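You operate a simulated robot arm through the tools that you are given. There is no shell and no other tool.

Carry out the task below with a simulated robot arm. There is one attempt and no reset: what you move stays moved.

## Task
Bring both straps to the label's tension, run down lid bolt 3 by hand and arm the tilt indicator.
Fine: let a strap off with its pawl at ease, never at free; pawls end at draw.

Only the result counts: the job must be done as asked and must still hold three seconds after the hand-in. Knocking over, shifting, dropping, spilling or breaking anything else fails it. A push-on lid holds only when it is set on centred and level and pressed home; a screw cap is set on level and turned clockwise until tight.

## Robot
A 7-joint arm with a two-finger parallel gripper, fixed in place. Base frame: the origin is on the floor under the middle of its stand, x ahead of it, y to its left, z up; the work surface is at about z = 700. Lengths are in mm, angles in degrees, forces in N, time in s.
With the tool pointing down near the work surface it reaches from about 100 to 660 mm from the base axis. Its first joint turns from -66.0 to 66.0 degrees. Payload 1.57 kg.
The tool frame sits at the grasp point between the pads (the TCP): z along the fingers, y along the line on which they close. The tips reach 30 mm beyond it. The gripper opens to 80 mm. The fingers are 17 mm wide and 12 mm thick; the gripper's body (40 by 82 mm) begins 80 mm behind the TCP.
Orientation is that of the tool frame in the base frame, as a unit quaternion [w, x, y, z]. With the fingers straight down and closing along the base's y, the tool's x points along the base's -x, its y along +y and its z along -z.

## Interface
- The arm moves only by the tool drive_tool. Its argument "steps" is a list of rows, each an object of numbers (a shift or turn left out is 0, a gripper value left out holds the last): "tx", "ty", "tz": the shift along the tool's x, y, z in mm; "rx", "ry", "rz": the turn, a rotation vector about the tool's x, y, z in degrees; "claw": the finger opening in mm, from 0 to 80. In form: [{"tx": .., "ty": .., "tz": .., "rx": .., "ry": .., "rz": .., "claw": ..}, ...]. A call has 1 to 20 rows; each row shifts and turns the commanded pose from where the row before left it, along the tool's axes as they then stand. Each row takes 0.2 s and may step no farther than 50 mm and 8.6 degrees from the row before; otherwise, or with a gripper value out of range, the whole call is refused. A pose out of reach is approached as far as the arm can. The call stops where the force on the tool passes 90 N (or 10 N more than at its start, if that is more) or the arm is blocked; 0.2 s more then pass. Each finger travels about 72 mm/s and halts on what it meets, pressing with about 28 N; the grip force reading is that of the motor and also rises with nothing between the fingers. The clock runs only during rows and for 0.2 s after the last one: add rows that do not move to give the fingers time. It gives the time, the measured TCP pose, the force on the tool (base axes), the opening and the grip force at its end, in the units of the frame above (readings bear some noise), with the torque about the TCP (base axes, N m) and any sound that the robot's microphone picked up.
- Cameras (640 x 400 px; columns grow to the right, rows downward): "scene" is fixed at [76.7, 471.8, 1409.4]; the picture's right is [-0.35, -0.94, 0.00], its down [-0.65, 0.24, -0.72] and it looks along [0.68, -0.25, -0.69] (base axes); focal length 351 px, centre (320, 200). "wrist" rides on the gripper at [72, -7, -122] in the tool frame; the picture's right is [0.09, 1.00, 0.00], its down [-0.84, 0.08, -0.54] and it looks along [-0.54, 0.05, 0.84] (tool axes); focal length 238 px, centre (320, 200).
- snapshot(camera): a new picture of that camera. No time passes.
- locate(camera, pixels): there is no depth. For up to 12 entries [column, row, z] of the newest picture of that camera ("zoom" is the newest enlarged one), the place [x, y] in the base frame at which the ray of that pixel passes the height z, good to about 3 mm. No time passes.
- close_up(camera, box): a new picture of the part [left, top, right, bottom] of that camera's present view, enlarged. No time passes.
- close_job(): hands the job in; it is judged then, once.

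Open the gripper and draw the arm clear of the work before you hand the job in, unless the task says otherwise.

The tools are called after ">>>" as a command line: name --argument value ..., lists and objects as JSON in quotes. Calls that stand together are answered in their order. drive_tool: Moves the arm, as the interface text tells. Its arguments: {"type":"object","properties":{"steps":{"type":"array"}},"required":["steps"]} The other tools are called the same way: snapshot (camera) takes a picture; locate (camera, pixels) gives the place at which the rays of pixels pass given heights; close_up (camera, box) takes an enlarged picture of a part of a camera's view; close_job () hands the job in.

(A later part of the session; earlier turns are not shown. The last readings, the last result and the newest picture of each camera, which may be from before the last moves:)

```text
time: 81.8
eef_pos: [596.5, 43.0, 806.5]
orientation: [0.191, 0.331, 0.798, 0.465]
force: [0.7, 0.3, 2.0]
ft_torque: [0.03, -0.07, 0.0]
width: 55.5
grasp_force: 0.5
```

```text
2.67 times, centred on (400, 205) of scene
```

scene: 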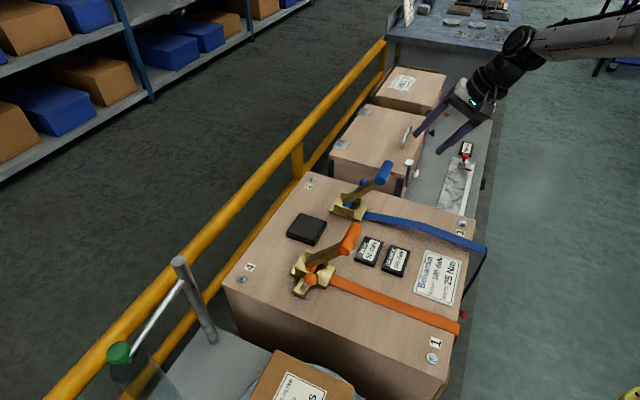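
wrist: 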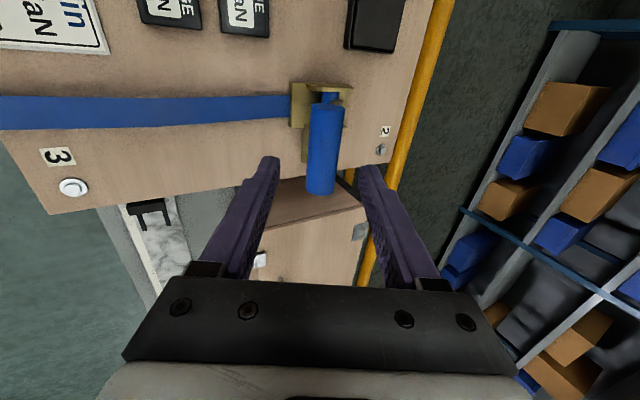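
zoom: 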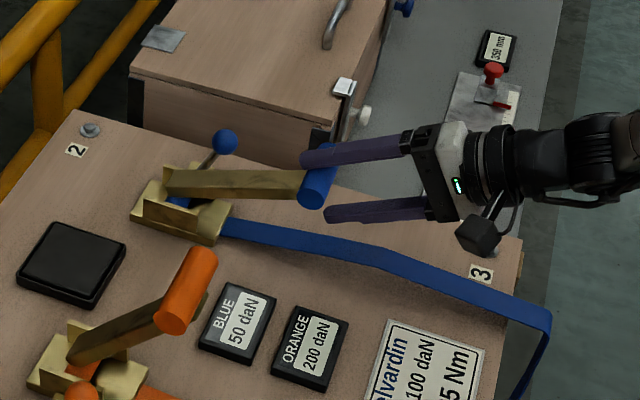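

No stop yet at ~30° above horizontal; clearance over the strap is still good. I go on one step at a time.

>>> drive_tool --steps '[{"rx": -5, "ty": -15.2, "tz": 0.7}, {}]'

>>> drive_tool --steps '[{"rx": -5, "ty": -15.2, "tz": 0.7}, {}]'

>>> close_up --camera "scene" --box '[320, 130, 480, 280]'

```text
time: 82.4
eef_pos: [590.9, 40.0, 793.5]
orientation: [0.205, 0.322, 0.778, 0.499]
force: [-0.3, 0.6, 1.9]
ft_torque: [-0.01, -0.05, 0.04]
width: 55.6
grasp_force: 0.6
```

```text
time: 83.0
eef_pos: [586.2, 34.8, 779.4]
orientation: [0.219, 0.312, 0.756, 0.533]
force: [-0.5, 1.2, 1.4]
ft_torque: [0.04, -0.06, 0.04]
width: 56.0
grasp_force: 0.9
```

```text
2.67 times, centred on (400, 205) of scene
```

zoom: 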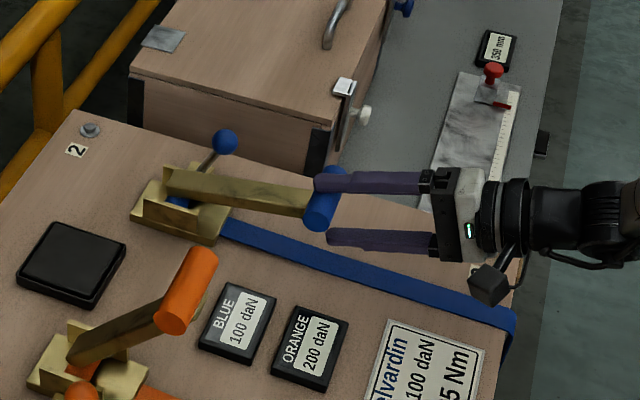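

The display jumped to BLUE 100 daN at about 20° lever elevation and the strap is taut. I now back the upper finger off gently to see whether the handle springs back.

>>> drive_tool --steps '[{"rx": 4, "ty": 12.1, "tz": 0.4}, {}]'

>>> close_up --camera "scene" --box '[320, 130, 480, 280]'

```text
time: 83.6
eef_pos: [588.6, 36.5, 788.5]
orientation: [0.207, 0.321, 0.774, 0.505]
force: [1.7, -0.2, 2.1]
ft_torque: [0.02, -0.01, -0.02]
width: 55.4
grasp_force: 0.6
```

```text
2.67 times, centred on (400, 205) of scene
```

zoom: 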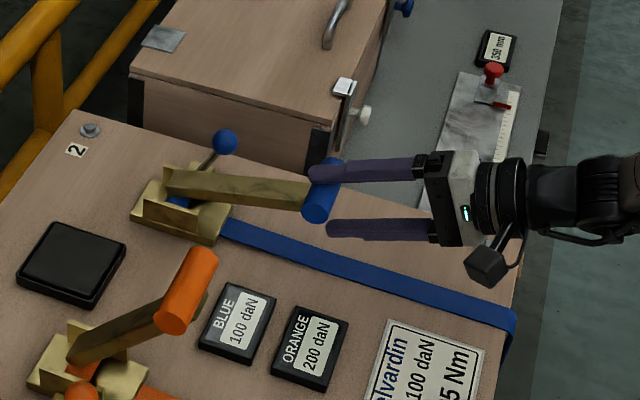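

The handle springs back with the finger and the reading holds at 100. I ease it back up along the arc to its rest and then withdraw.

>>> drive_tool --steps '[{"rx": 6, "ty": 18.2, "tz": 1}, {"rx": 6, "ty": 18.2, "tz": 1}, {"rx": 6, "ty": 18.2, "tz": 1}, {"rx": 6, "ty": 18.2, "tz": 1}, {"rx": 6, "ty": 18.2, "tz": 1}, {"rx": 6, "ty": 18.2, "tz": 1}, {"rx": 2, "ty": 6, "tz": 0.1}, {}]'

>>> close_up --camera "scene" --box '[320, 130, 480, 280]'

```text
time: 85.4
eef_pos: [643.1, 91.5, 870.7]
orientation: [0.091, 0.371, 0.896, 0.226]
force: [-0.4, -0.3, -0.9]
ft_torque: [0.01, 0.01, 0.0]
width: 54.2
grasp_force: 0.0
```

```text
2.67 times, centred on (400, 205) of scene
```

zoom: 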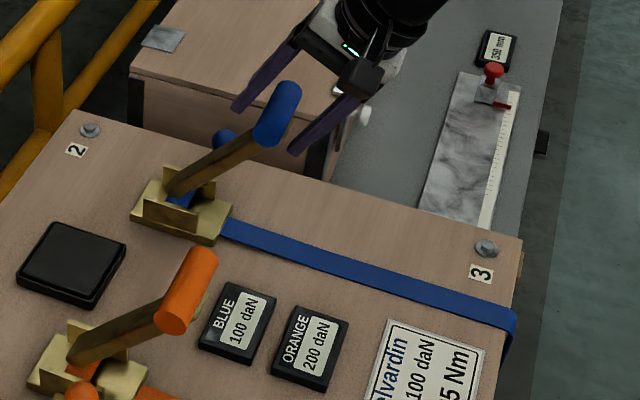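

Blue reads 100 and its handle is back at rest. I withdraw 120 mm along the tool axis, level the tool, and travel at height to above the orange pawl.

>>> drive_tool --steps '[{"tz": -40}, {"tz": -40}, {"tz": -40}, {"rx": 7}, {"rx": 7}, {"rx": 7}, {"rx": 7}, {"tx": 44.6, "ty": 17.8, "tz": 2.4, "claw": 60}, {"tx": 44.6, "ty": 17.8, "tz": 2.4}, {"tx": 44.6, "ty": 17.8, "tz": 2.4}, {"tx": 44.6, "ty": 17.8, "tz": 2.4}, {"tx": 44.6, "ty": 17.8, "tz": 2.4}, {"tx": 44.6, "ty": 17.8, "tz": 2.4}, {"tx": 44.6, "ty": 17.8, "tz": 2.4}, {}]'

>>> snapshot --camera "wrist"

>>> snapshot --camera "scene"

```text
time: 88.6
eef_pos: [468.1, 357.4, 965.0]
orientation: [0.0, 0.382, 0.924, 0.002]
force: [0.1, 0.0, -0.3]
ft_torque: [-0.01, 0.01, 0.03]
width: 60.1
grasp_force: 0.0
```

```text
taken
```

wrist: 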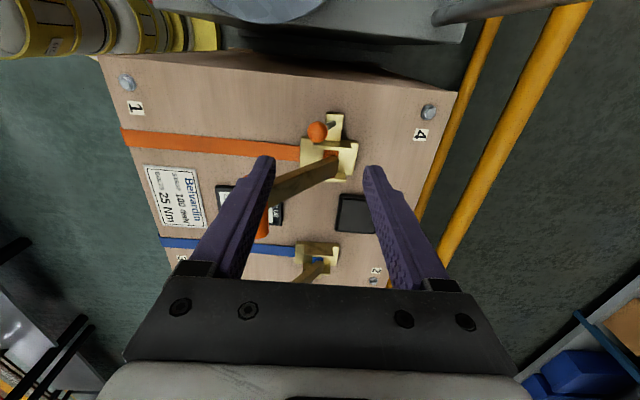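

```text
taken
```

scene: 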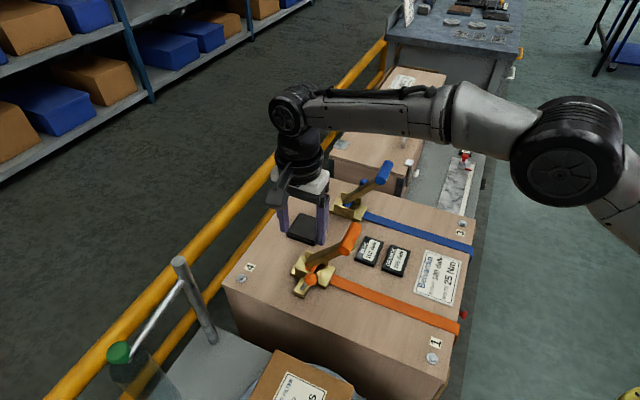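

The pawl ball is at wrist (317,131). I zoom in and triangulate.

>>> close_up --camera "wrist" --box '[280, 100, 380, 190]'

>>> locate --camera "wrist" --pixels '[[317, 131, 740], [317, 131, 750], [317, 131, 760], [317, 131, 770]]'

>>> locate --camera "scene" --pixels '[[310.4, 279, 740], [310.4, 279, 750], [310.4, 279, 760], [310.4, 279, 770]]'

```text
4.44 times, centred on (330, 145) of wrist
```

zoom: 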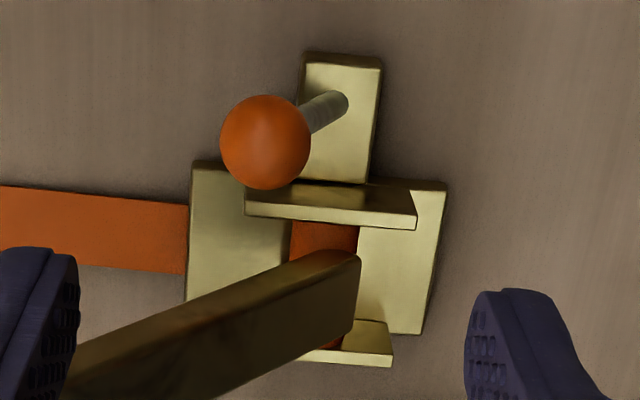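

```text
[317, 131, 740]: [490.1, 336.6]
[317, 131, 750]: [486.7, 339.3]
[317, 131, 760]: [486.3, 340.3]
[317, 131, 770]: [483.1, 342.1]
```

```text
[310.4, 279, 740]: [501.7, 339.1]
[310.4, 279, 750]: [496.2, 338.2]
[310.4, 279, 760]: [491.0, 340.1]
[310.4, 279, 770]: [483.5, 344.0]
```

Ball centre is about (485.5,341,763), Ø≈28. I go down to a standoff with a 12° tilt away from the orange handle, opening 44 mm.

>>> drive_tool --steps '[{"tz": 46, "claw": 44}, {"tz": 46}, {"ry": -6}, {"ry": -6}, {"tz": 20}, {"tz": 20}, {}]'

>>> snapshot --camera "wrist"

>>> close_up --camera "scene" --box '[270, 170, 400, 310]'

```text
time: 90.2
eef_pos: [474.9, 355.0, 833.1]
orientation: [0.097, 0.379, 0.919, -0.038]
force: [0.0, 0.6, 0.0]
ft_torque: [0.0, -0.01, 0.01]
width: 43.9
grasp_force: 0.1
```

```text
taken
```

wrist: 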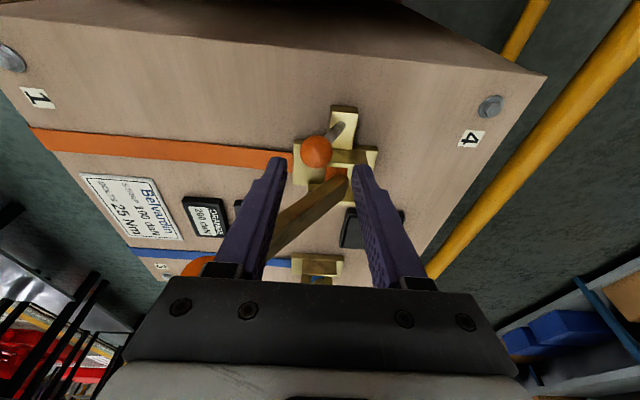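

```text
2.86 times, centred on (335, 240) of scene
```

zoom: 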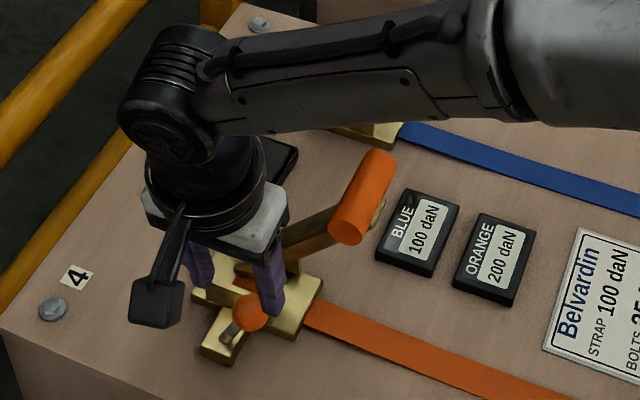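

The ball shows at (316,151) against the tool axis at (320.6,148.5): I shift ty -3.2, tx -2.4, then advance 45 mm and look again.

>>> drive_tool --steps '[{"tx": -2.4, "ty": -3.2}, {"tz": 25}, {"tz": 20}, {}]'

>>> close_up --camera "wrist" --box '[260, 130, 380, 220]'

>>> close_up --camera "scene" --box '[280, 210, 380, 305]'

```text
time: 91.2
eef_pos: [484.0, 343.7, 790.5]
orientation: [0.097, 0.38, 0.919, -0.037]
force: [0.3, 0.1, -0.1]
ft_torque: [-0.01, -0.01, -0.03]
width: 43.9
grasp_force: 0.0
```

```text
4.44 times, centred on (320, 175) of wrist
```

zoom: 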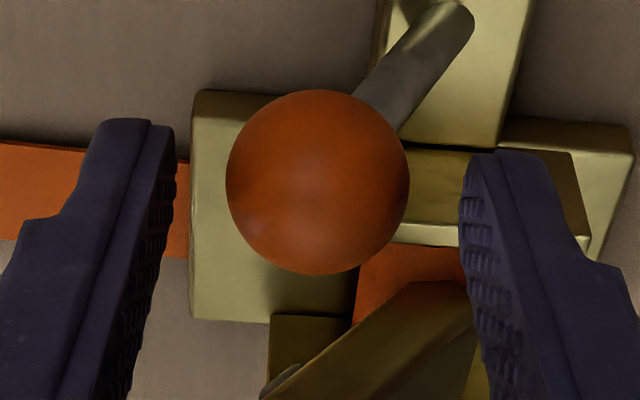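

```text
4.21 times, centred on (330, 258) of scene
```

zoom: 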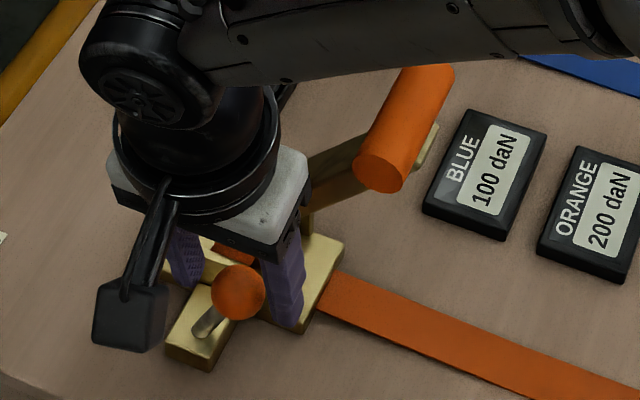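

The ball is centred (zoom (318,182)). I advance 14 mm and narrow the opening to 33 mm so the fingers just straddle it.

>>> drive_tool --steps '[{"tz": 7}, {"tz": 7}, {"claw": 33}, {}]'

>>> close_up --camera "wrist" --box '[260, 130, 380, 220]'

>>> close_up --camera "scene" --box '[280, 210, 380, 305]'

```text
time: 92.2
eef_pos: [485.5, 341.3, 776.5]
orientation: [0.096, 0.38, 0.919, -0.037]
force: [-0.2, 0.4, 0.6]
ft_torque: [0.0, 0.0, 0.0]
width: 32.7
grasp_force: 0.1
```

```text
4.44 times, centred on (320, 175) of wrist
```

zoom: 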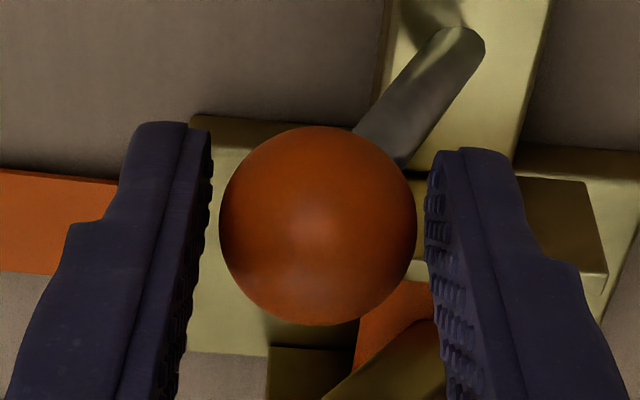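

```text
4.21 times, centred on (330, 258) of scene
```

zoom: 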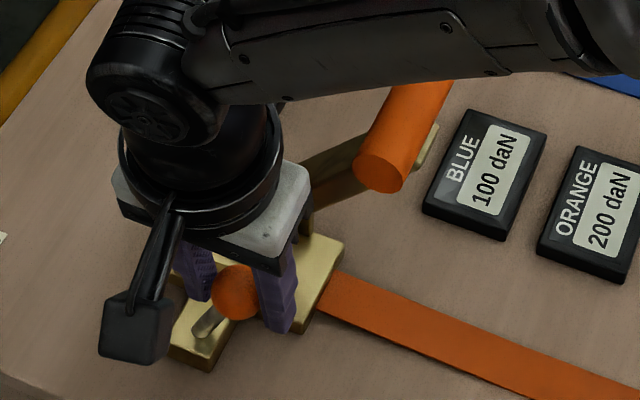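

Fingers straddle the ball with ~2 mm each side. I push it toward +v in small steps and check after each.

>>> drive_tool --steps '[{"ty": 4, "tz": -1}, {"ty": 4, "tz": -1}, {"ty": 4, "tz": -1}, {}]'

>>> close_up --camera "wrist" --box '[260, 130, 380, 220]'

>>> close_up --camera "scene" --box '[280, 210, 430, 305]'

```text
time: 93.2
eef_pos: [492.6, 351.6, 777.4]
orientation: [0.096, 0.38, 0.919, -0.037]
force: [-0.9, 0.6, 0.0]
ft_torque: [-0.04, -0.01, 0.01]
width: 34.0
grasp_force: 0.2
```

```text
4.44 times, centred on (320, 175) of wrist
```

zoom: 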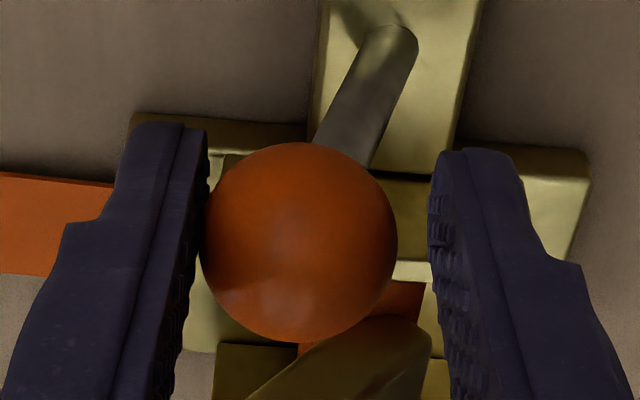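

```text
4.21 times, centred on (355, 258) of scene
```

zoom: 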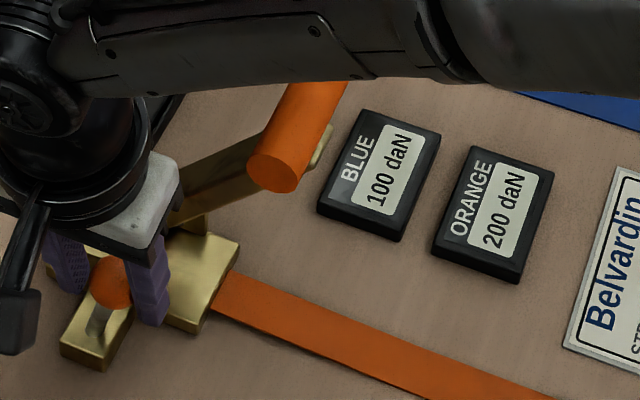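

The ball follows (in contact with the front finger), display still 200. I go on by 5 mm.

>>> drive_tool --steps '[{"ty": 3, "tz": -0.6}, {"ty": 2, "tz": -0.4}, {}]'

>>> close_up --camera "wrist" --box '[260, 130, 380, 220]'

```text
time: 94.0
eef_pos: [494.8, 355.7, 779.4]
orientation: [0.096, 0.38, 0.919, -0.037]
force: [-1.2, -0.3, 0.3]
ft_torque: [-0.04, 0.01, -0.01]
width: 33.1
grasp_force: 0.2
```

```text
4.44 times, centred on (320, 175) of wrist
```

zoom: 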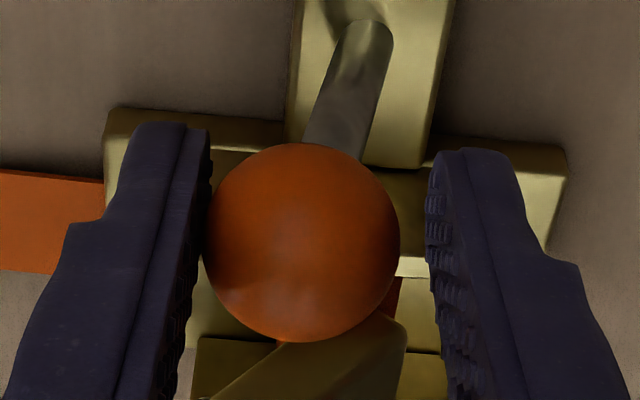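

Still pushed by the front finger, stem nearly upright. Another 4 mm.

>>> drive_tool --steps '[{"ty": 2, "tz": -0.3}, {"ty": 2, "tz": -0.3}, {}]'

>>> close_up --camera "wrist" --box '[260, 130, 380, 220]'

>>> close_up --camera "scene" --box '[280, 210, 430, 305]'

```text
time: 94.8
eef_pos: [498.8, 359.7, 779.6]
orientation: [0.096, 0.38, 0.919, -0.037]
force: [0.3, 0.4, -0.5]
ft_torque: [-0.02, 0.02, 0.03]
width: 33.1
grasp_force: 0.3
```

```text
4.44 times, centred on (320, 175) of wrist
```

zoom: 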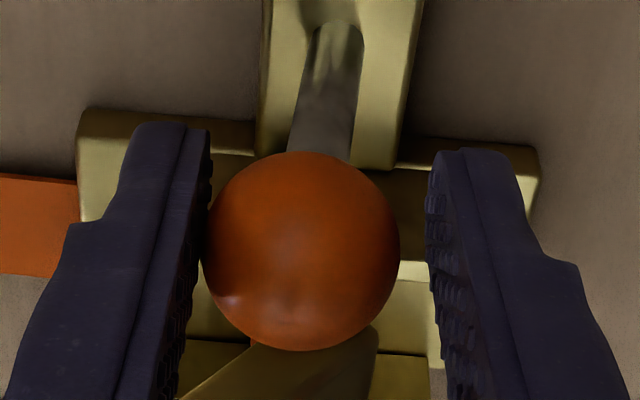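

```text
4.21 times, centred on (355, 258) of scene
```

zoom: 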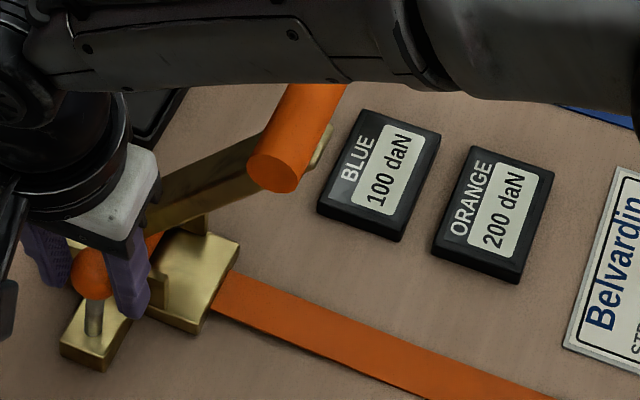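

The stem still leans about 5° to the front. I push another 4 mm to reach upright.

>>> drive_tool --steps '[{"ty": 2, "tz": -0.2}, {"ty": 2, "tz": -0.2}, {}]'

>>> close_up --camera "wrist" --box '[260, 130, 380, 220]'

>>> close_up --camera "scene" --box '[280, 240, 340, 305]'

```text
time: 95.6
eef_pos: [503.5, 362.4, 779.5]
orientation: [0.096, 0.379, 0.919, -0.037]
force: [1.1, 1.0, -0.4]
ft_torque: [0.04, 0.02, 0.02]
width: 34.1
grasp_force: 0.4
```

```text
4.44 times, centred on (320, 175) of wrist
```

zoom: 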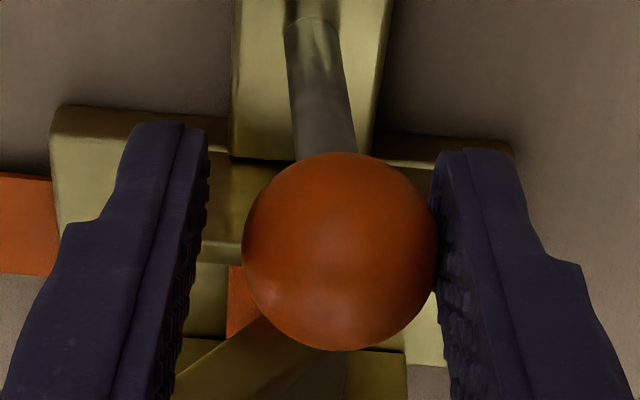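

```text
6.15 times, centred on (310, 272) of scene
```

zoom: 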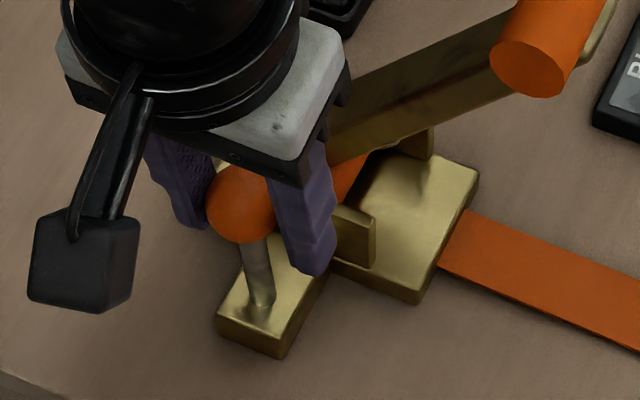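

The ball jumped from the front finger to the rear finger, leaning about +6 mm past its foot. To tell whether this is the notch, I shift the fingers +2 mm and see whether the ball stays or follows.

>>> drive_tool --steps '[{"ty": 1}, {"ty": 1}, {}]'

>>> close_up --camera "wrist" --box '[260, 130, 380, 220]'

>>> close_up --camera "scene" --box '[280, 240, 340, 305]'

```text
time: 96.4
eef_pos: [504.0, 362.3, 780.2]
orientation: [0.096, 0.38, 0.919, -0.038]
force: [0.7, 0.5, -0.4]
ft_torque: [0.01, 0.0, 0.01]
width: 33.9
grasp_force: 0.7
```

```text
4.44 times, centred on (320, 175) of wrist
```

zoom: 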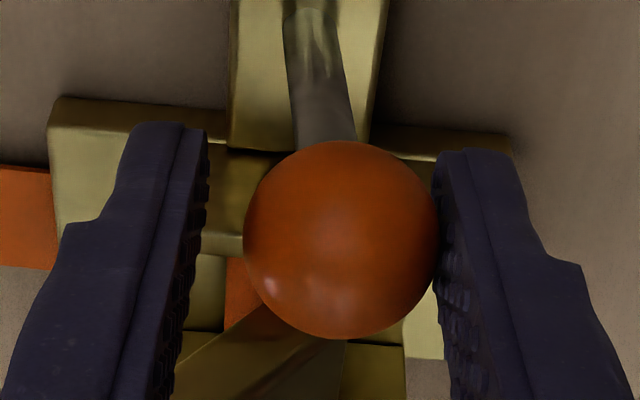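

```text
6.15 times, centred on (310, 272) of scene
```

zoom: 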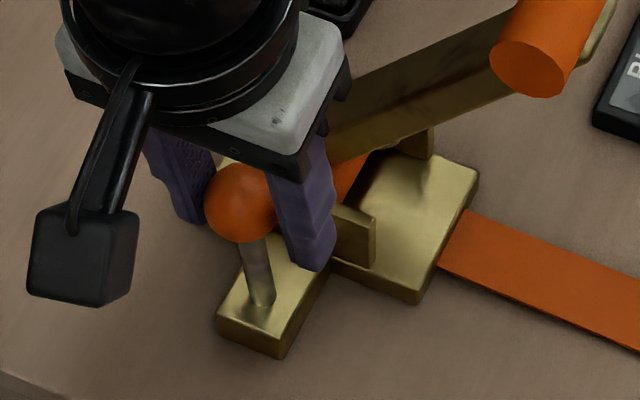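

The tool hardly moved (reading (504.0,362.3)), so there's some arm stiction. I add another +2 mm and compare.

>>> drive_tool --steps '[{"ty": 2}, {}]'

>>> close_up --camera "wrist" --box '[260, 130, 380, 220]'

>>> close_up --camera "scene" --box '[280, 240, 340, 305]'

```text
time: 97.0
eef_pos: [504.8, 365.2, 779.9]
orientation: [0.097, 0.38, 0.919, -0.037]
force: [1.0, 0.0, 0.6]
ft_torque: [0.03, 0.0, 0.01]
width: 34.0
grasp_force: 1.0
```

```text
4.44 times, centred on (320, 175) of wrist
```

zoom: 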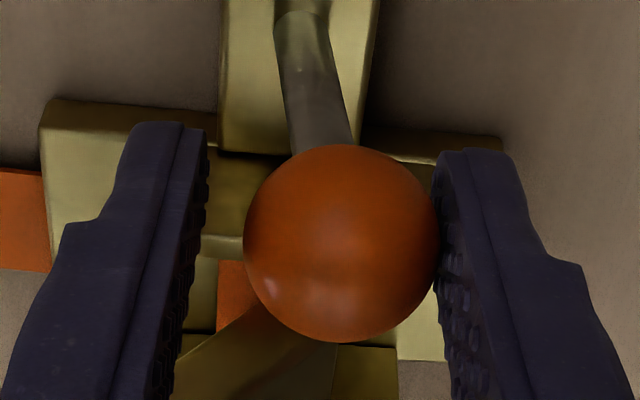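

```text
6.15 times, centred on (310, 272) of scene
```

zoom: 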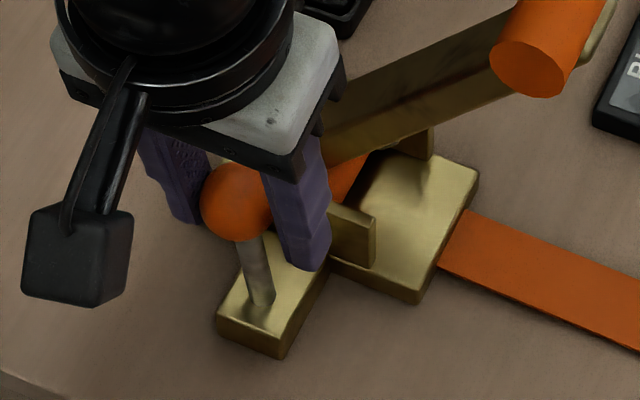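

The ball followed the rear finger, so this is not yet a notch; it is being drawn toward the next one. Keeping it caged between the fingers, I let it move on in small steps until it stops following.

>>> drive_tool --steps '[{"ty": 3}, {}]'

>>> close_up --camera "wrist" --box '[260, 130, 380, 220]'

>>> close_up --camera "scene" --box '[280, 210, 430, 305]'

```text
time: 97.6
eef_pos: [507.5, 365.9, 779.5]
orientation: [0.096, 0.379, 0.92, -0.038]
force: [0.4, 0.7, 0.0]
ft_torque: [-0.01, 0.02, 0.0]
width: 33.3
grasp_force: 0.6
```

```text
4.44 times, centred on (320, 175) of wrist
```

zoom: 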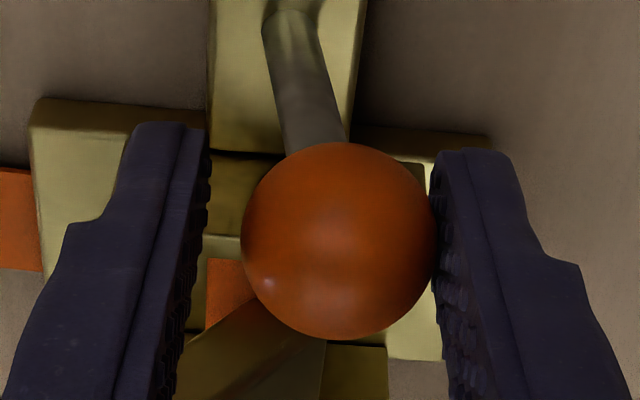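

```text
4.21 times, centred on (355, 258) of scene
```

zoom: 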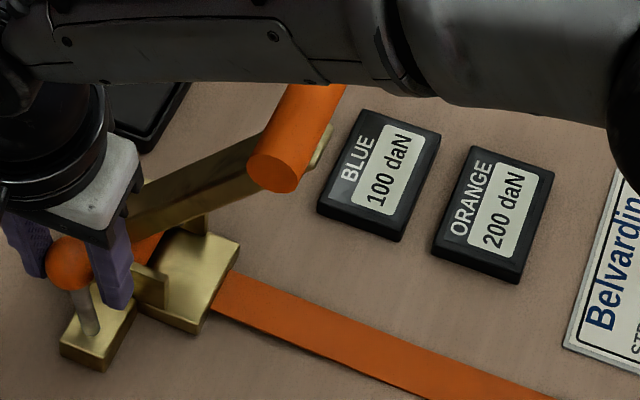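

Still following, tension unchanged at 200. I continue cautiously.

>>> drive_tool --steps '[{"ty": 3}, {}]'

>>> close_up --camera "wrist" --box '[260, 130, 380, 220]'

>>> close_up --camera "scene" --box '[280, 210, 430, 305]'

```text
time: 98.2
eef_pos: [507.8, 368.8, 780.9]
orientation: [0.096, 0.38, 0.919, -0.037]
force: [0.1, 0.3, -0.2]
ft_torque: [0.0, -0.03, 0.0]
width: 33.1
grasp_force: 0.0
```

```text
4.44 times, centred on (320, 175) of wrist
```

zoom: 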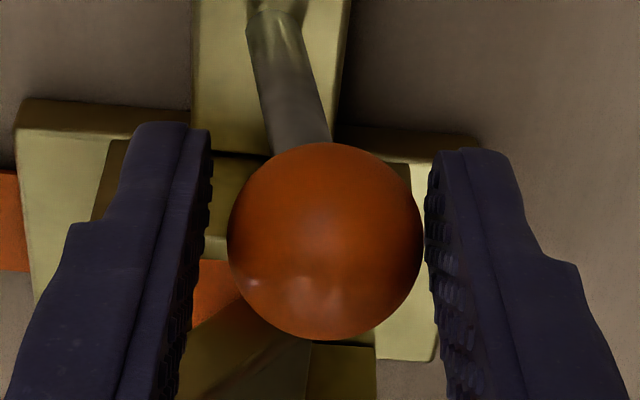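

```text
4.21 times, centred on (355, 258) of scene
```

zoom: 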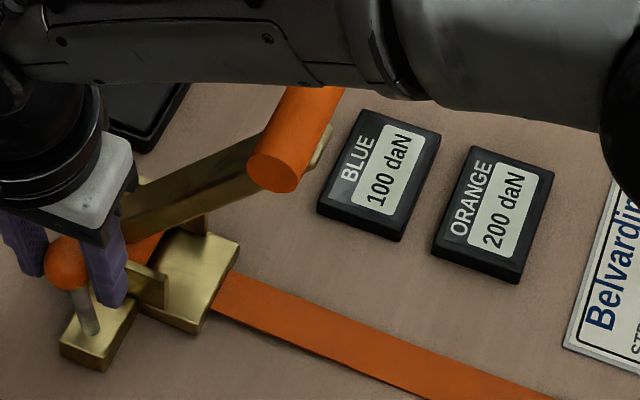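

The ball now rests free between both fingers (gap on each side) and no longer follows: that is the ease notch, with tension still 200. I open slightly and withdraw straight back, then check it stays there.

>>> drive_tool --steps '[{"claw": 40}, {"tz": -20}, {"tz": -40}, {"tz": -40}, {}]'

>>> snapshot --camera "wrist"

>>> close_up --camera "scene" --box '[280, 210, 430, 305]'

```text
time: 99.4
eef_pos: [493.1, 377.9, 874.2]
orientation: [0.095, 0.38, 0.919, -0.037]
force: [0.5, 0.4, -1.1]
ft_torque: [0.0, -0.03, 0.03]
width: 40.2
grasp_force: 0.0
```

```text
taken
```

wrist: 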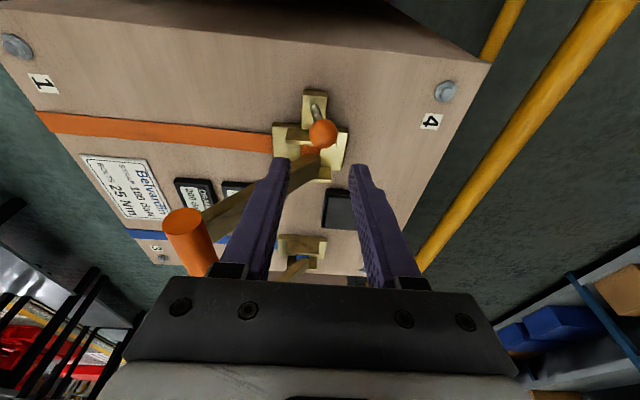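

```text
4.21 times, centred on (355, 258) of scene
```

zoom: 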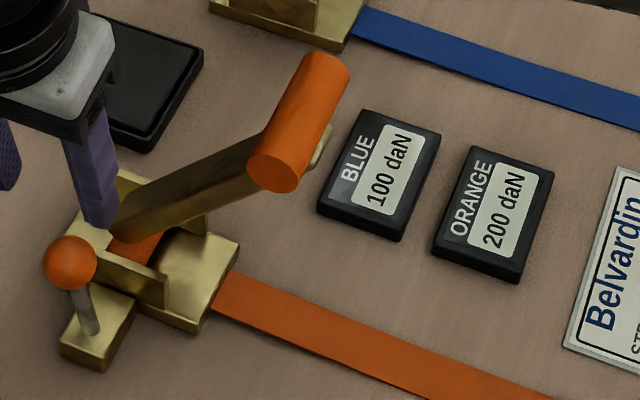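

The pawl stays at ease and orange still reads 200. I level the tool, rise, and move to the orange handle with the -28° tilt and a 54 mm opening.

>>> drive_tool --steps '[{"ry": 6, "tz": -30}, {"ry": 6, "tz": -30}, {"tz": -30}, {"tx": -19.3, "ty": -33.4, "claw": 54}, {"tx": -19.3, "ty": -33.4}, {"tx": -19.3, "ty": -33.4}, {"tx": -19.3, "ty": -33.4}, {"rx": -7}, {"rx": -7}, {"rx": -7}, {"rx": -7}, {}]'

>>> snapshot --camera "wrist"

>>> snapshot --camera "scene"

```text
time: 102.0
eef_pos: [447.5, 239.1, 966.0]
orientation: [0.092, 0.37, 0.896, 0.226]
force: [0.1, 0.7, -0.2]
ft_torque: [0.0, -0.02, 0.01]
width: 54.2
grasp_force: 0.0
```

```text
taken
```

wrist: 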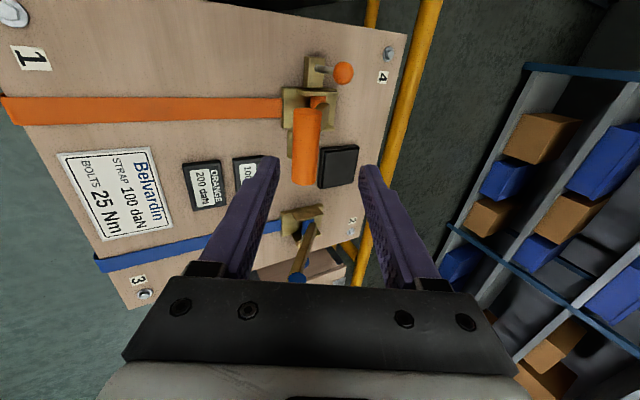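

```text
taken
```

scene: 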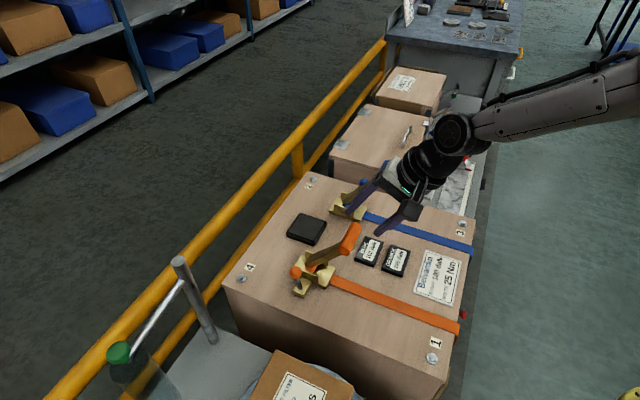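

The rod's centre is at wrist (306,147), about 13 mm toward tool -y and 14 mm toward -x. I correct and advance 55 mm, then check.

>>> drive_tool --steps '[{"tx": -14, "ty": -13}, {"tz": 30}, {"tz": 25}, {}]'

>>> snapshot --camera "wrist"

>>> close_up --camera "scene" --box '[270, 170, 430, 310]'

```text
time: 103.0
eef_pos: [468.8, 239.8, 911.2]
orientation: [0.092, 0.371, 0.896, 0.226]
force: [0.3, 0.3, 0.5]
ft_torque: [-0.01, -0.04, 0.01]
width: 53.9
grasp_force: 0.0
```

```text
taken
```

wrist: 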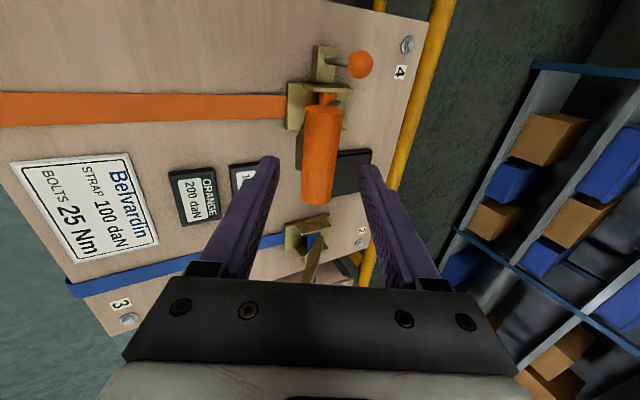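

```text
2.86 times, centred on (350, 240) of scene
```

zoom: 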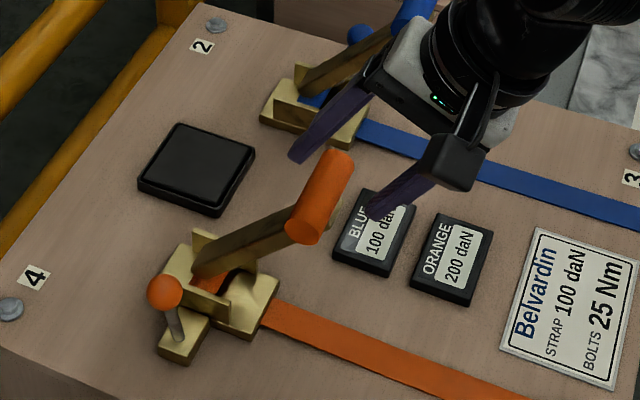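

Centred: rod spans (322,105)–(317,205). I advance 44 mm to straddle it.

>>> drive_tool --steps '[{"tz": 22}, {"tz": 22}, {}]'

>>> close_up --camera "wrist" --box '[220, 60, 420, 260]'

>>> close_up --camera "scene" --box '[270, 170, 430, 310]'

```text
time: 103.8
eef_pos: [480.4, 255.6, 872.8]
orientation: [0.092, 0.371, 0.896, 0.226]
force: [0.4, 0.1, -0.1]
ft_torque: [0.01, 0.01, 0.0]
width: 53.9
grasp_force: 0.1
```

```text
2.00 times, centred on (320, 160) of wrist
```

zoom: 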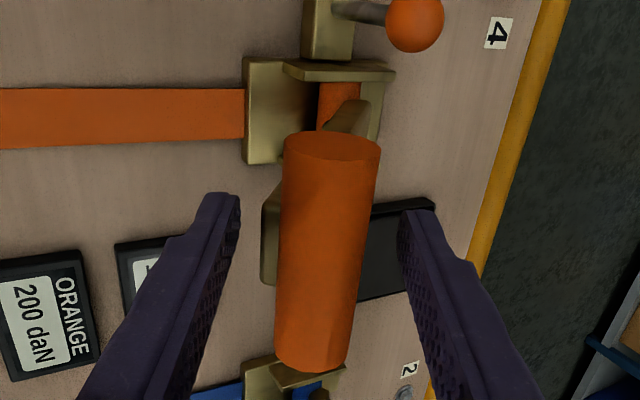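

```text
2.86 times, centred on (350, 240) of scene
```

zoom: 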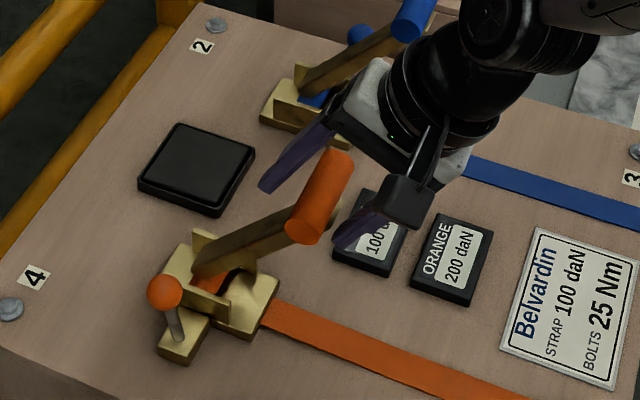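

Straddled just as on blue. I stroke the handle forward along the arc in parts, watching reach, force and display.

>>> drive_tool --steps '[{"rx": -6, "ty": -18.2, "tz": 1}, {"rx": -6, "ty": -18.2, "tz": 1}, {"rx": -6, "ty": -18.2, "tz": 1}, {}]'

>>> close_up --camera "scene" --box '[270, 170, 430, 310]'

```text
time: 104.8
eef_pos: [450.4, 223.4, 839.5]
orientation: [0.15, 0.352, 0.849, 0.364]
force: [-0.3, 0.0, 1.6]
ft_torque: [0.02, 0.0, -0.04]
width: 55.0
grasp_force: 0.3
```

```text
2.86 times, centred on (350, 240) of scene
```

zoom: 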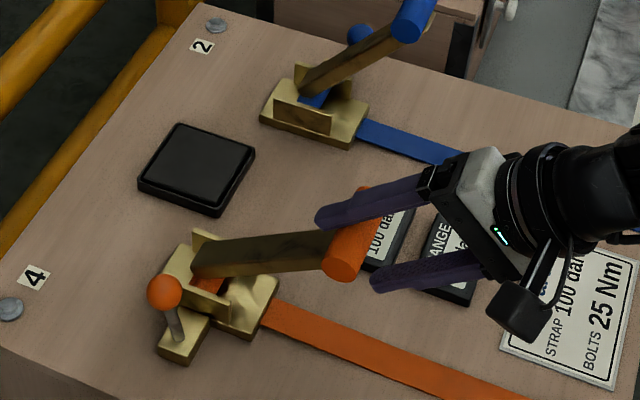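

Handle moves freely. I continue the stroke to about 20° elevation.

>>> drive_tool --steps '[{"rx": -6, "ty": -18.2, "tz": 1}, {"rx": -6, "ty": -18.2, "tz": 1}, {}]'

>>> drive_tool --steps '[{"rx": -5, "ty": -15.2, "tz": 0.7}, {}]'

>>> drive_tool --steps '[{"rx": -5, "ty": -15.2, "tz": 0.7}, {}]'

>>> snapshot --camera "scene"

>>> snapshot --camera "wrist"

```text
time: 105.6
eef_pos: [435.8, 207.2, 810.2]
orientation: [0.185, 0.334, 0.807, 0.45]
force: [-0.7, 0.8, 2.6]
ft_torque: [0.03, -0.06, 0.02]
width: 55.5
grasp_force: 0.5
```

```text
time: 106.2
eef_pos: [430.1, 201.3, 796.2]
orientation: [0.2, 0.325, 0.786, 0.486]
force: [-0.6, -0.8, 1.8]
ft_torque: [0.02, -0.07, 0.03]
width: 55.2
grasp_force: 0.8
```

```text
time: 106.8
eef_pos: [425.9, 197.5, 784.5]
orientation: [0.214, 0.317, 0.765, 0.519]
force: [0.1, -0.1, 1.7]
ft_torque: [0.01, -0.05, -0.01]
width: 55.7
grasp_force: 1.0
```

```text
taken
```

scene: 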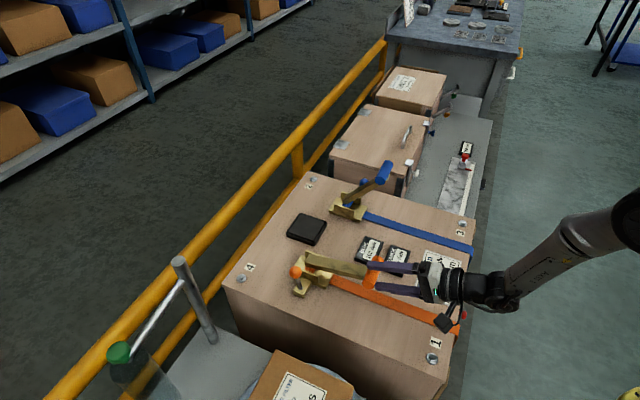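

```text
taken
```

wrist: 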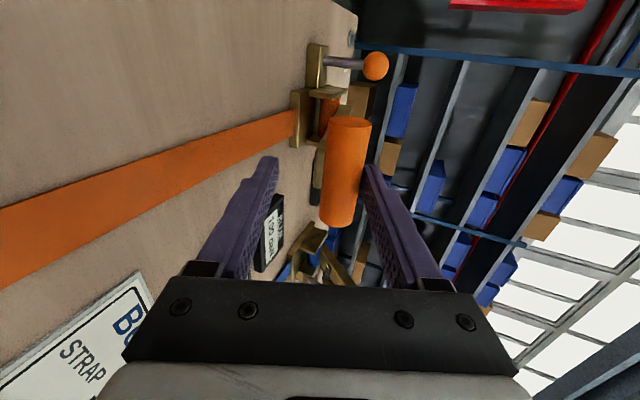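

The arm reached the same depth of stroke. I zoom on the orange display near scene (400,255).

>>> close_up --camera "scene" --box '[350, 225, 430, 280]'

>>> close_up --camera "wrist" --box '[240, 180, 320, 260]'

```text
7.27 times, centred on (390, 252) of scene
```

zoom: 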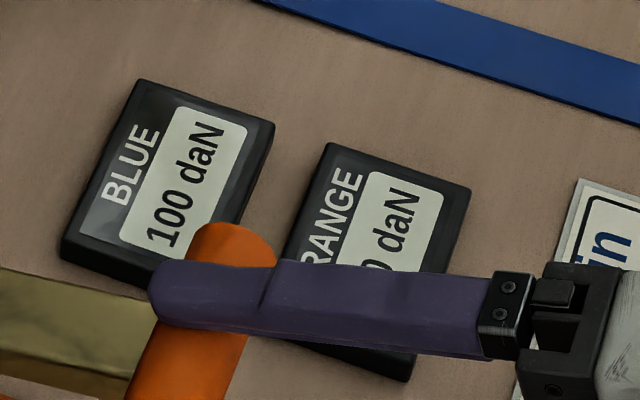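

```text
5.00 times, centred on (280, 220) of wrist
```

zoom: 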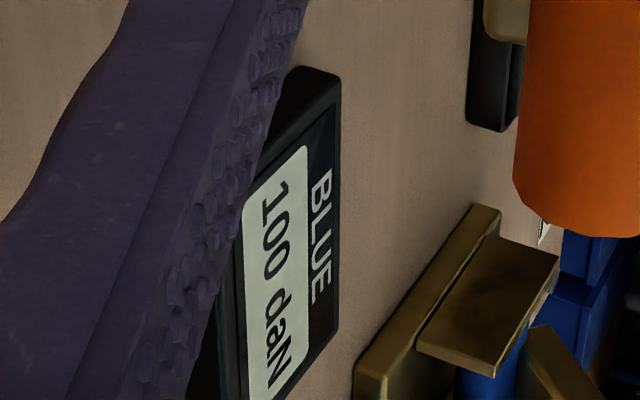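

The finger hides the digits, so I let the handle return along the arc and then read it.

>>> drive_tool --steps '[{"rx": 5, "ty": 15.2, "tz": 0.7}, {"rx": 5, "ty": 15.2, "tz": 0.7}, {"rx": 6, "ty": 18.2, "tz": 1}, {"rx": 6, "ty": 18.2, "tz": 1}, {"rx": 6, "ty": 18.2, "tz": 1}, {"rx": 6, "ty": 18.2, "tz": 1}, {"rx": 6, "ty": 18.2, "tz": 1}, {}]'

>>> close_up --camera "scene" --box '[270, 170, 430, 310]'

>>> close_up --camera "scene" --box '[350, 225, 430, 280]'

```text
time: 108.6
eef_pos: [481.7, 252.4, 871.9]
orientation: [0.093, 0.369, 0.894, 0.236]
force: [-0.5, 0.1, 0.2]
ft_torque: [0.04, 0.02, -0.02]
width: 53.9
grasp_force: 0.1
```

```text
2.86 times, centred on (350, 240) of scene
```

zoom: 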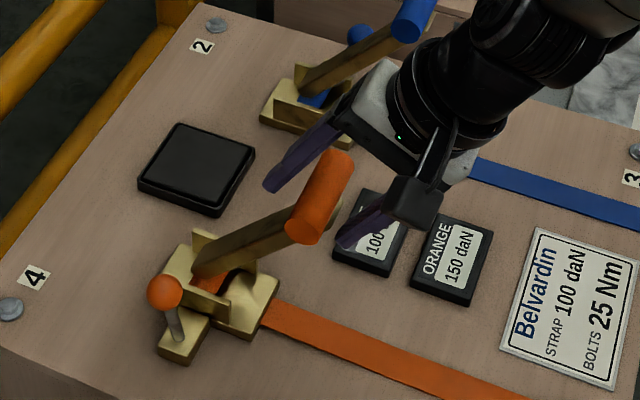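

```text
7.27 times, centred on (390, 252) of scene
```

zoom: 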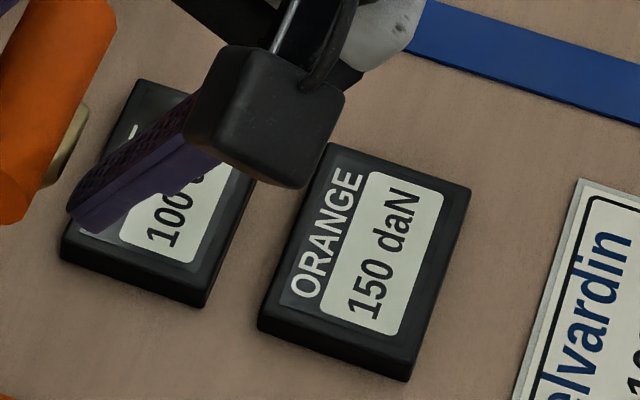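

Ease confirmed: ORANGE 150 daN after one stroke. One more identical stroke should bring 100.

>>> drive_tool --steps '[{"rx": -6, "ty": -18.2, "tz": 1}, {"rx": -6, "ty": -18.2, "tz": 1}, {"rx": -6, "ty": -18.2, "tz": 1}, {"rx": -6, "ty": -18.2, "tz": 1}, {"rx": -6, "ty": -18.2, "tz": 1}, {"rx": -5, "ty": -15.2, "tz": 0.7}, {}]'

>>> drive_tool --steps '[{"rx": -5, "ty": -15.2, "tz": 0.7}, {}]'

>>> close_up --camera "scene" --box '[350, 225, 430, 280]'

>>> drive_tool --steps '[{"rx": 5, "ty": 15.2, "tz": 0.7}, {"rx": 5, "ty": 15.2, "tz": 0.7}, {"rx": 6, "ty": 18.2, "tz": 1}, {"rx": 6, "ty": 18.2, "tz": 1}, {"rx": 6, "ty": 18.2, "tz": 1}, {"rx": 6, "ty": 18.2, "tz": 1}, {"rx": 6, "ty": 18.2, "tz": 1}, {}]'

>>> close_up --camera "scene" --box '[270, 170, 430, 310]'

```text
time: 110.2
eef_pos: [431.1, 201.9, 798.5]
orientation: [0.201, 0.325, 0.786, 0.486]
force: [0.3, -0.4, 0.9]
ft_torque: [0.01, -0.06, 0.0]
width: 55.5
grasp_force: 1.0
```

```text
time: 110.8
eef_pos: [427.2, 197.8, 783.6]
orientation: [0.214, 0.316, 0.765, 0.519]
force: [-0.3, 0.2, 2.2]
ft_torque: [0.03, -0.03, 0.0]
width: 55.6
grasp_force: 0.8
```

```text
7.27 times, centred on (390, 252) of scene
```

zoom: 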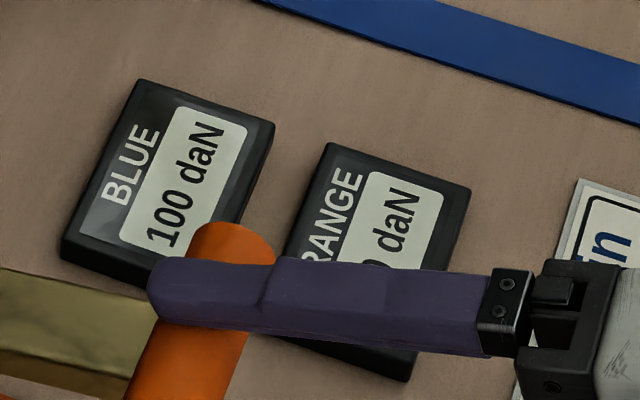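

```text
time: 112.6
eef_pos: [482.9, 252.4, 870.3]
orientation: [0.093, 0.369, 0.894, 0.235]
force: [0.4, 0.3, 0.6]
ft_torque: [0.01, 0.01, 0.0]
width: 53.8
grasp_force: 0.0
```

```text
2.86 times, centred on (350, 240) of scene
```

zoom: 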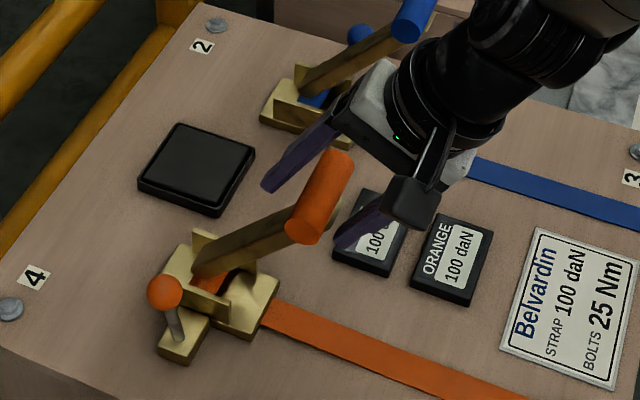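

ORANGE now reads 100 daN with the handle at rest. I withdraw, level the tool and go back over the pawl ball (now near (510,366,764)) to return it to draw.

>>> drive_tool --steps '[{"tz": -35}, {"tz": -35}, {"tz": -35}, {"rx": 7}, {"rx": 7}, {"rx": 7}, {"rx": 7}, {"tx": 19.2, "ty": 36.7, "claw": 44}, {"tx": 19.2, "ty": 36.7}, {"tx": 19.2, "ty": 36.7}, {"tx": 19.2, "ty": 36.7}, {}]'

>>> snapshot --camera "wrist"

>>> close_up --camera "scene" --box '[280, 190, 430, 310]'

```text
time: 115.2
eef_pos: [497.9, 374.3, 966.3]
orientation: [-0.002, 0.381, 0.925, 0.003]
force: [1.1, -0.5, 0.0]
ft_torque: [0.02, 0.05, 0.0]
width: 44.0
grasp_force: 0.1
```

```text
taken
```

wrist: 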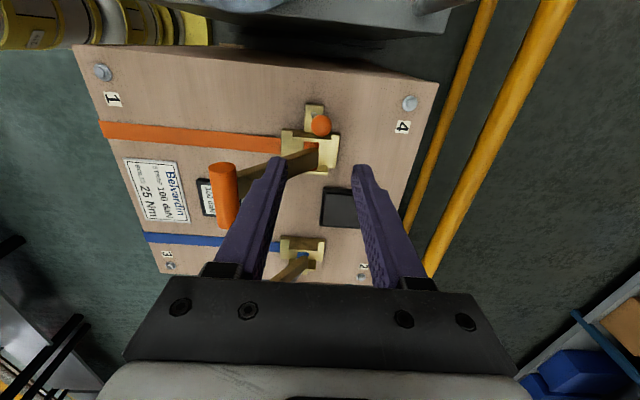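

```text
3.33 times, centred on (355, 250) of scene
```

zoom: 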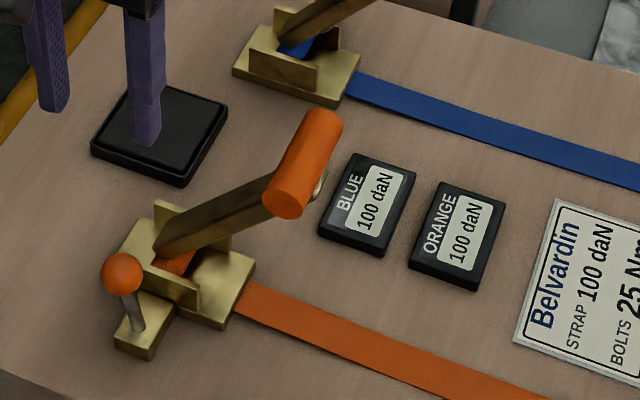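

Both displays read 100. I descend to the standoff over the ball and tilt 12° as before.

>>> drive_tool --steps '[{"tz": 44}, {"tz": 44}, {"tz": 40}, {"ry": -6}, {"ry": -6}, {}]'

>>> close_up --camera "wrist" --box '[260, 110, 380, 200]'

```text
time: 116.6
eef_pos: [496.9, 377.2, 837.5]
orientation: [0.097, 0.379, 0.92, -0.037]
force: [-0.3, 0.1, -0.4]
ft_torque: [0.01, -0.01, 0.01]
width: 43.8
grasp_force: 0.0
```

```text
4.44 times, centred on (320, 155) of wrist
```

zoom: 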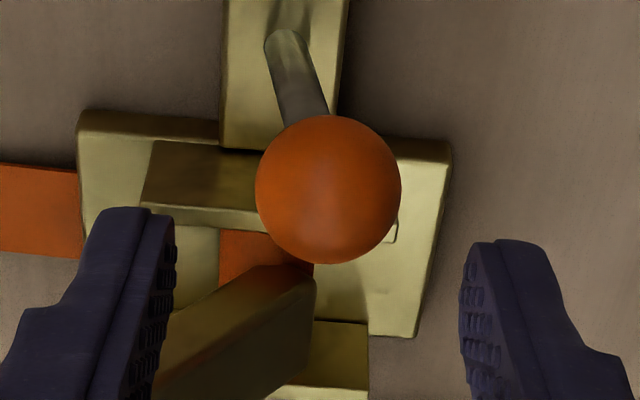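

Ball at px (321.8,152.7) versus the axis (320.6,147.7): I shift tx -5, ty +1 and advance 60 mm, then narrow to 33 mm.

>>> drive_tool --steps '[{"tx": -5, "ty": 1}, {"tz": 25}, {"tz": 20}, {}]'

>>> close_up --camera "wrist" --box '[260, 130, 380, 220]'

```text
time: 117.6
eef_pos: [509.7, 372.7, 793.8]
orientation: [0.097, 0.38, 0.919, -0.037]
force: [-0.5, 0.3, -0.3]
ft_torque: [-0.04, -0.03, 0.01]
width: 44.0
grasp_force: 0.0
```

```text
4.44 times, centred on (320, 175) of wrist
```

zoom: 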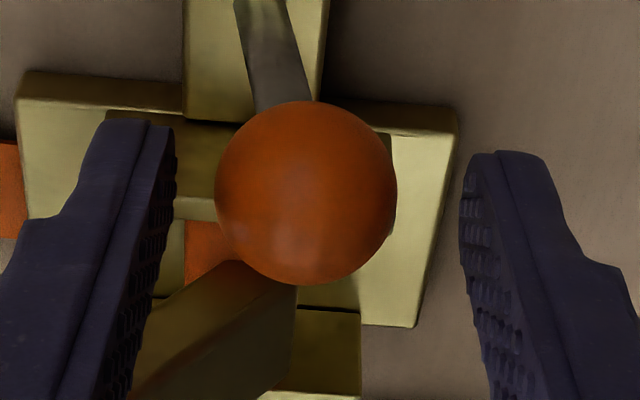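

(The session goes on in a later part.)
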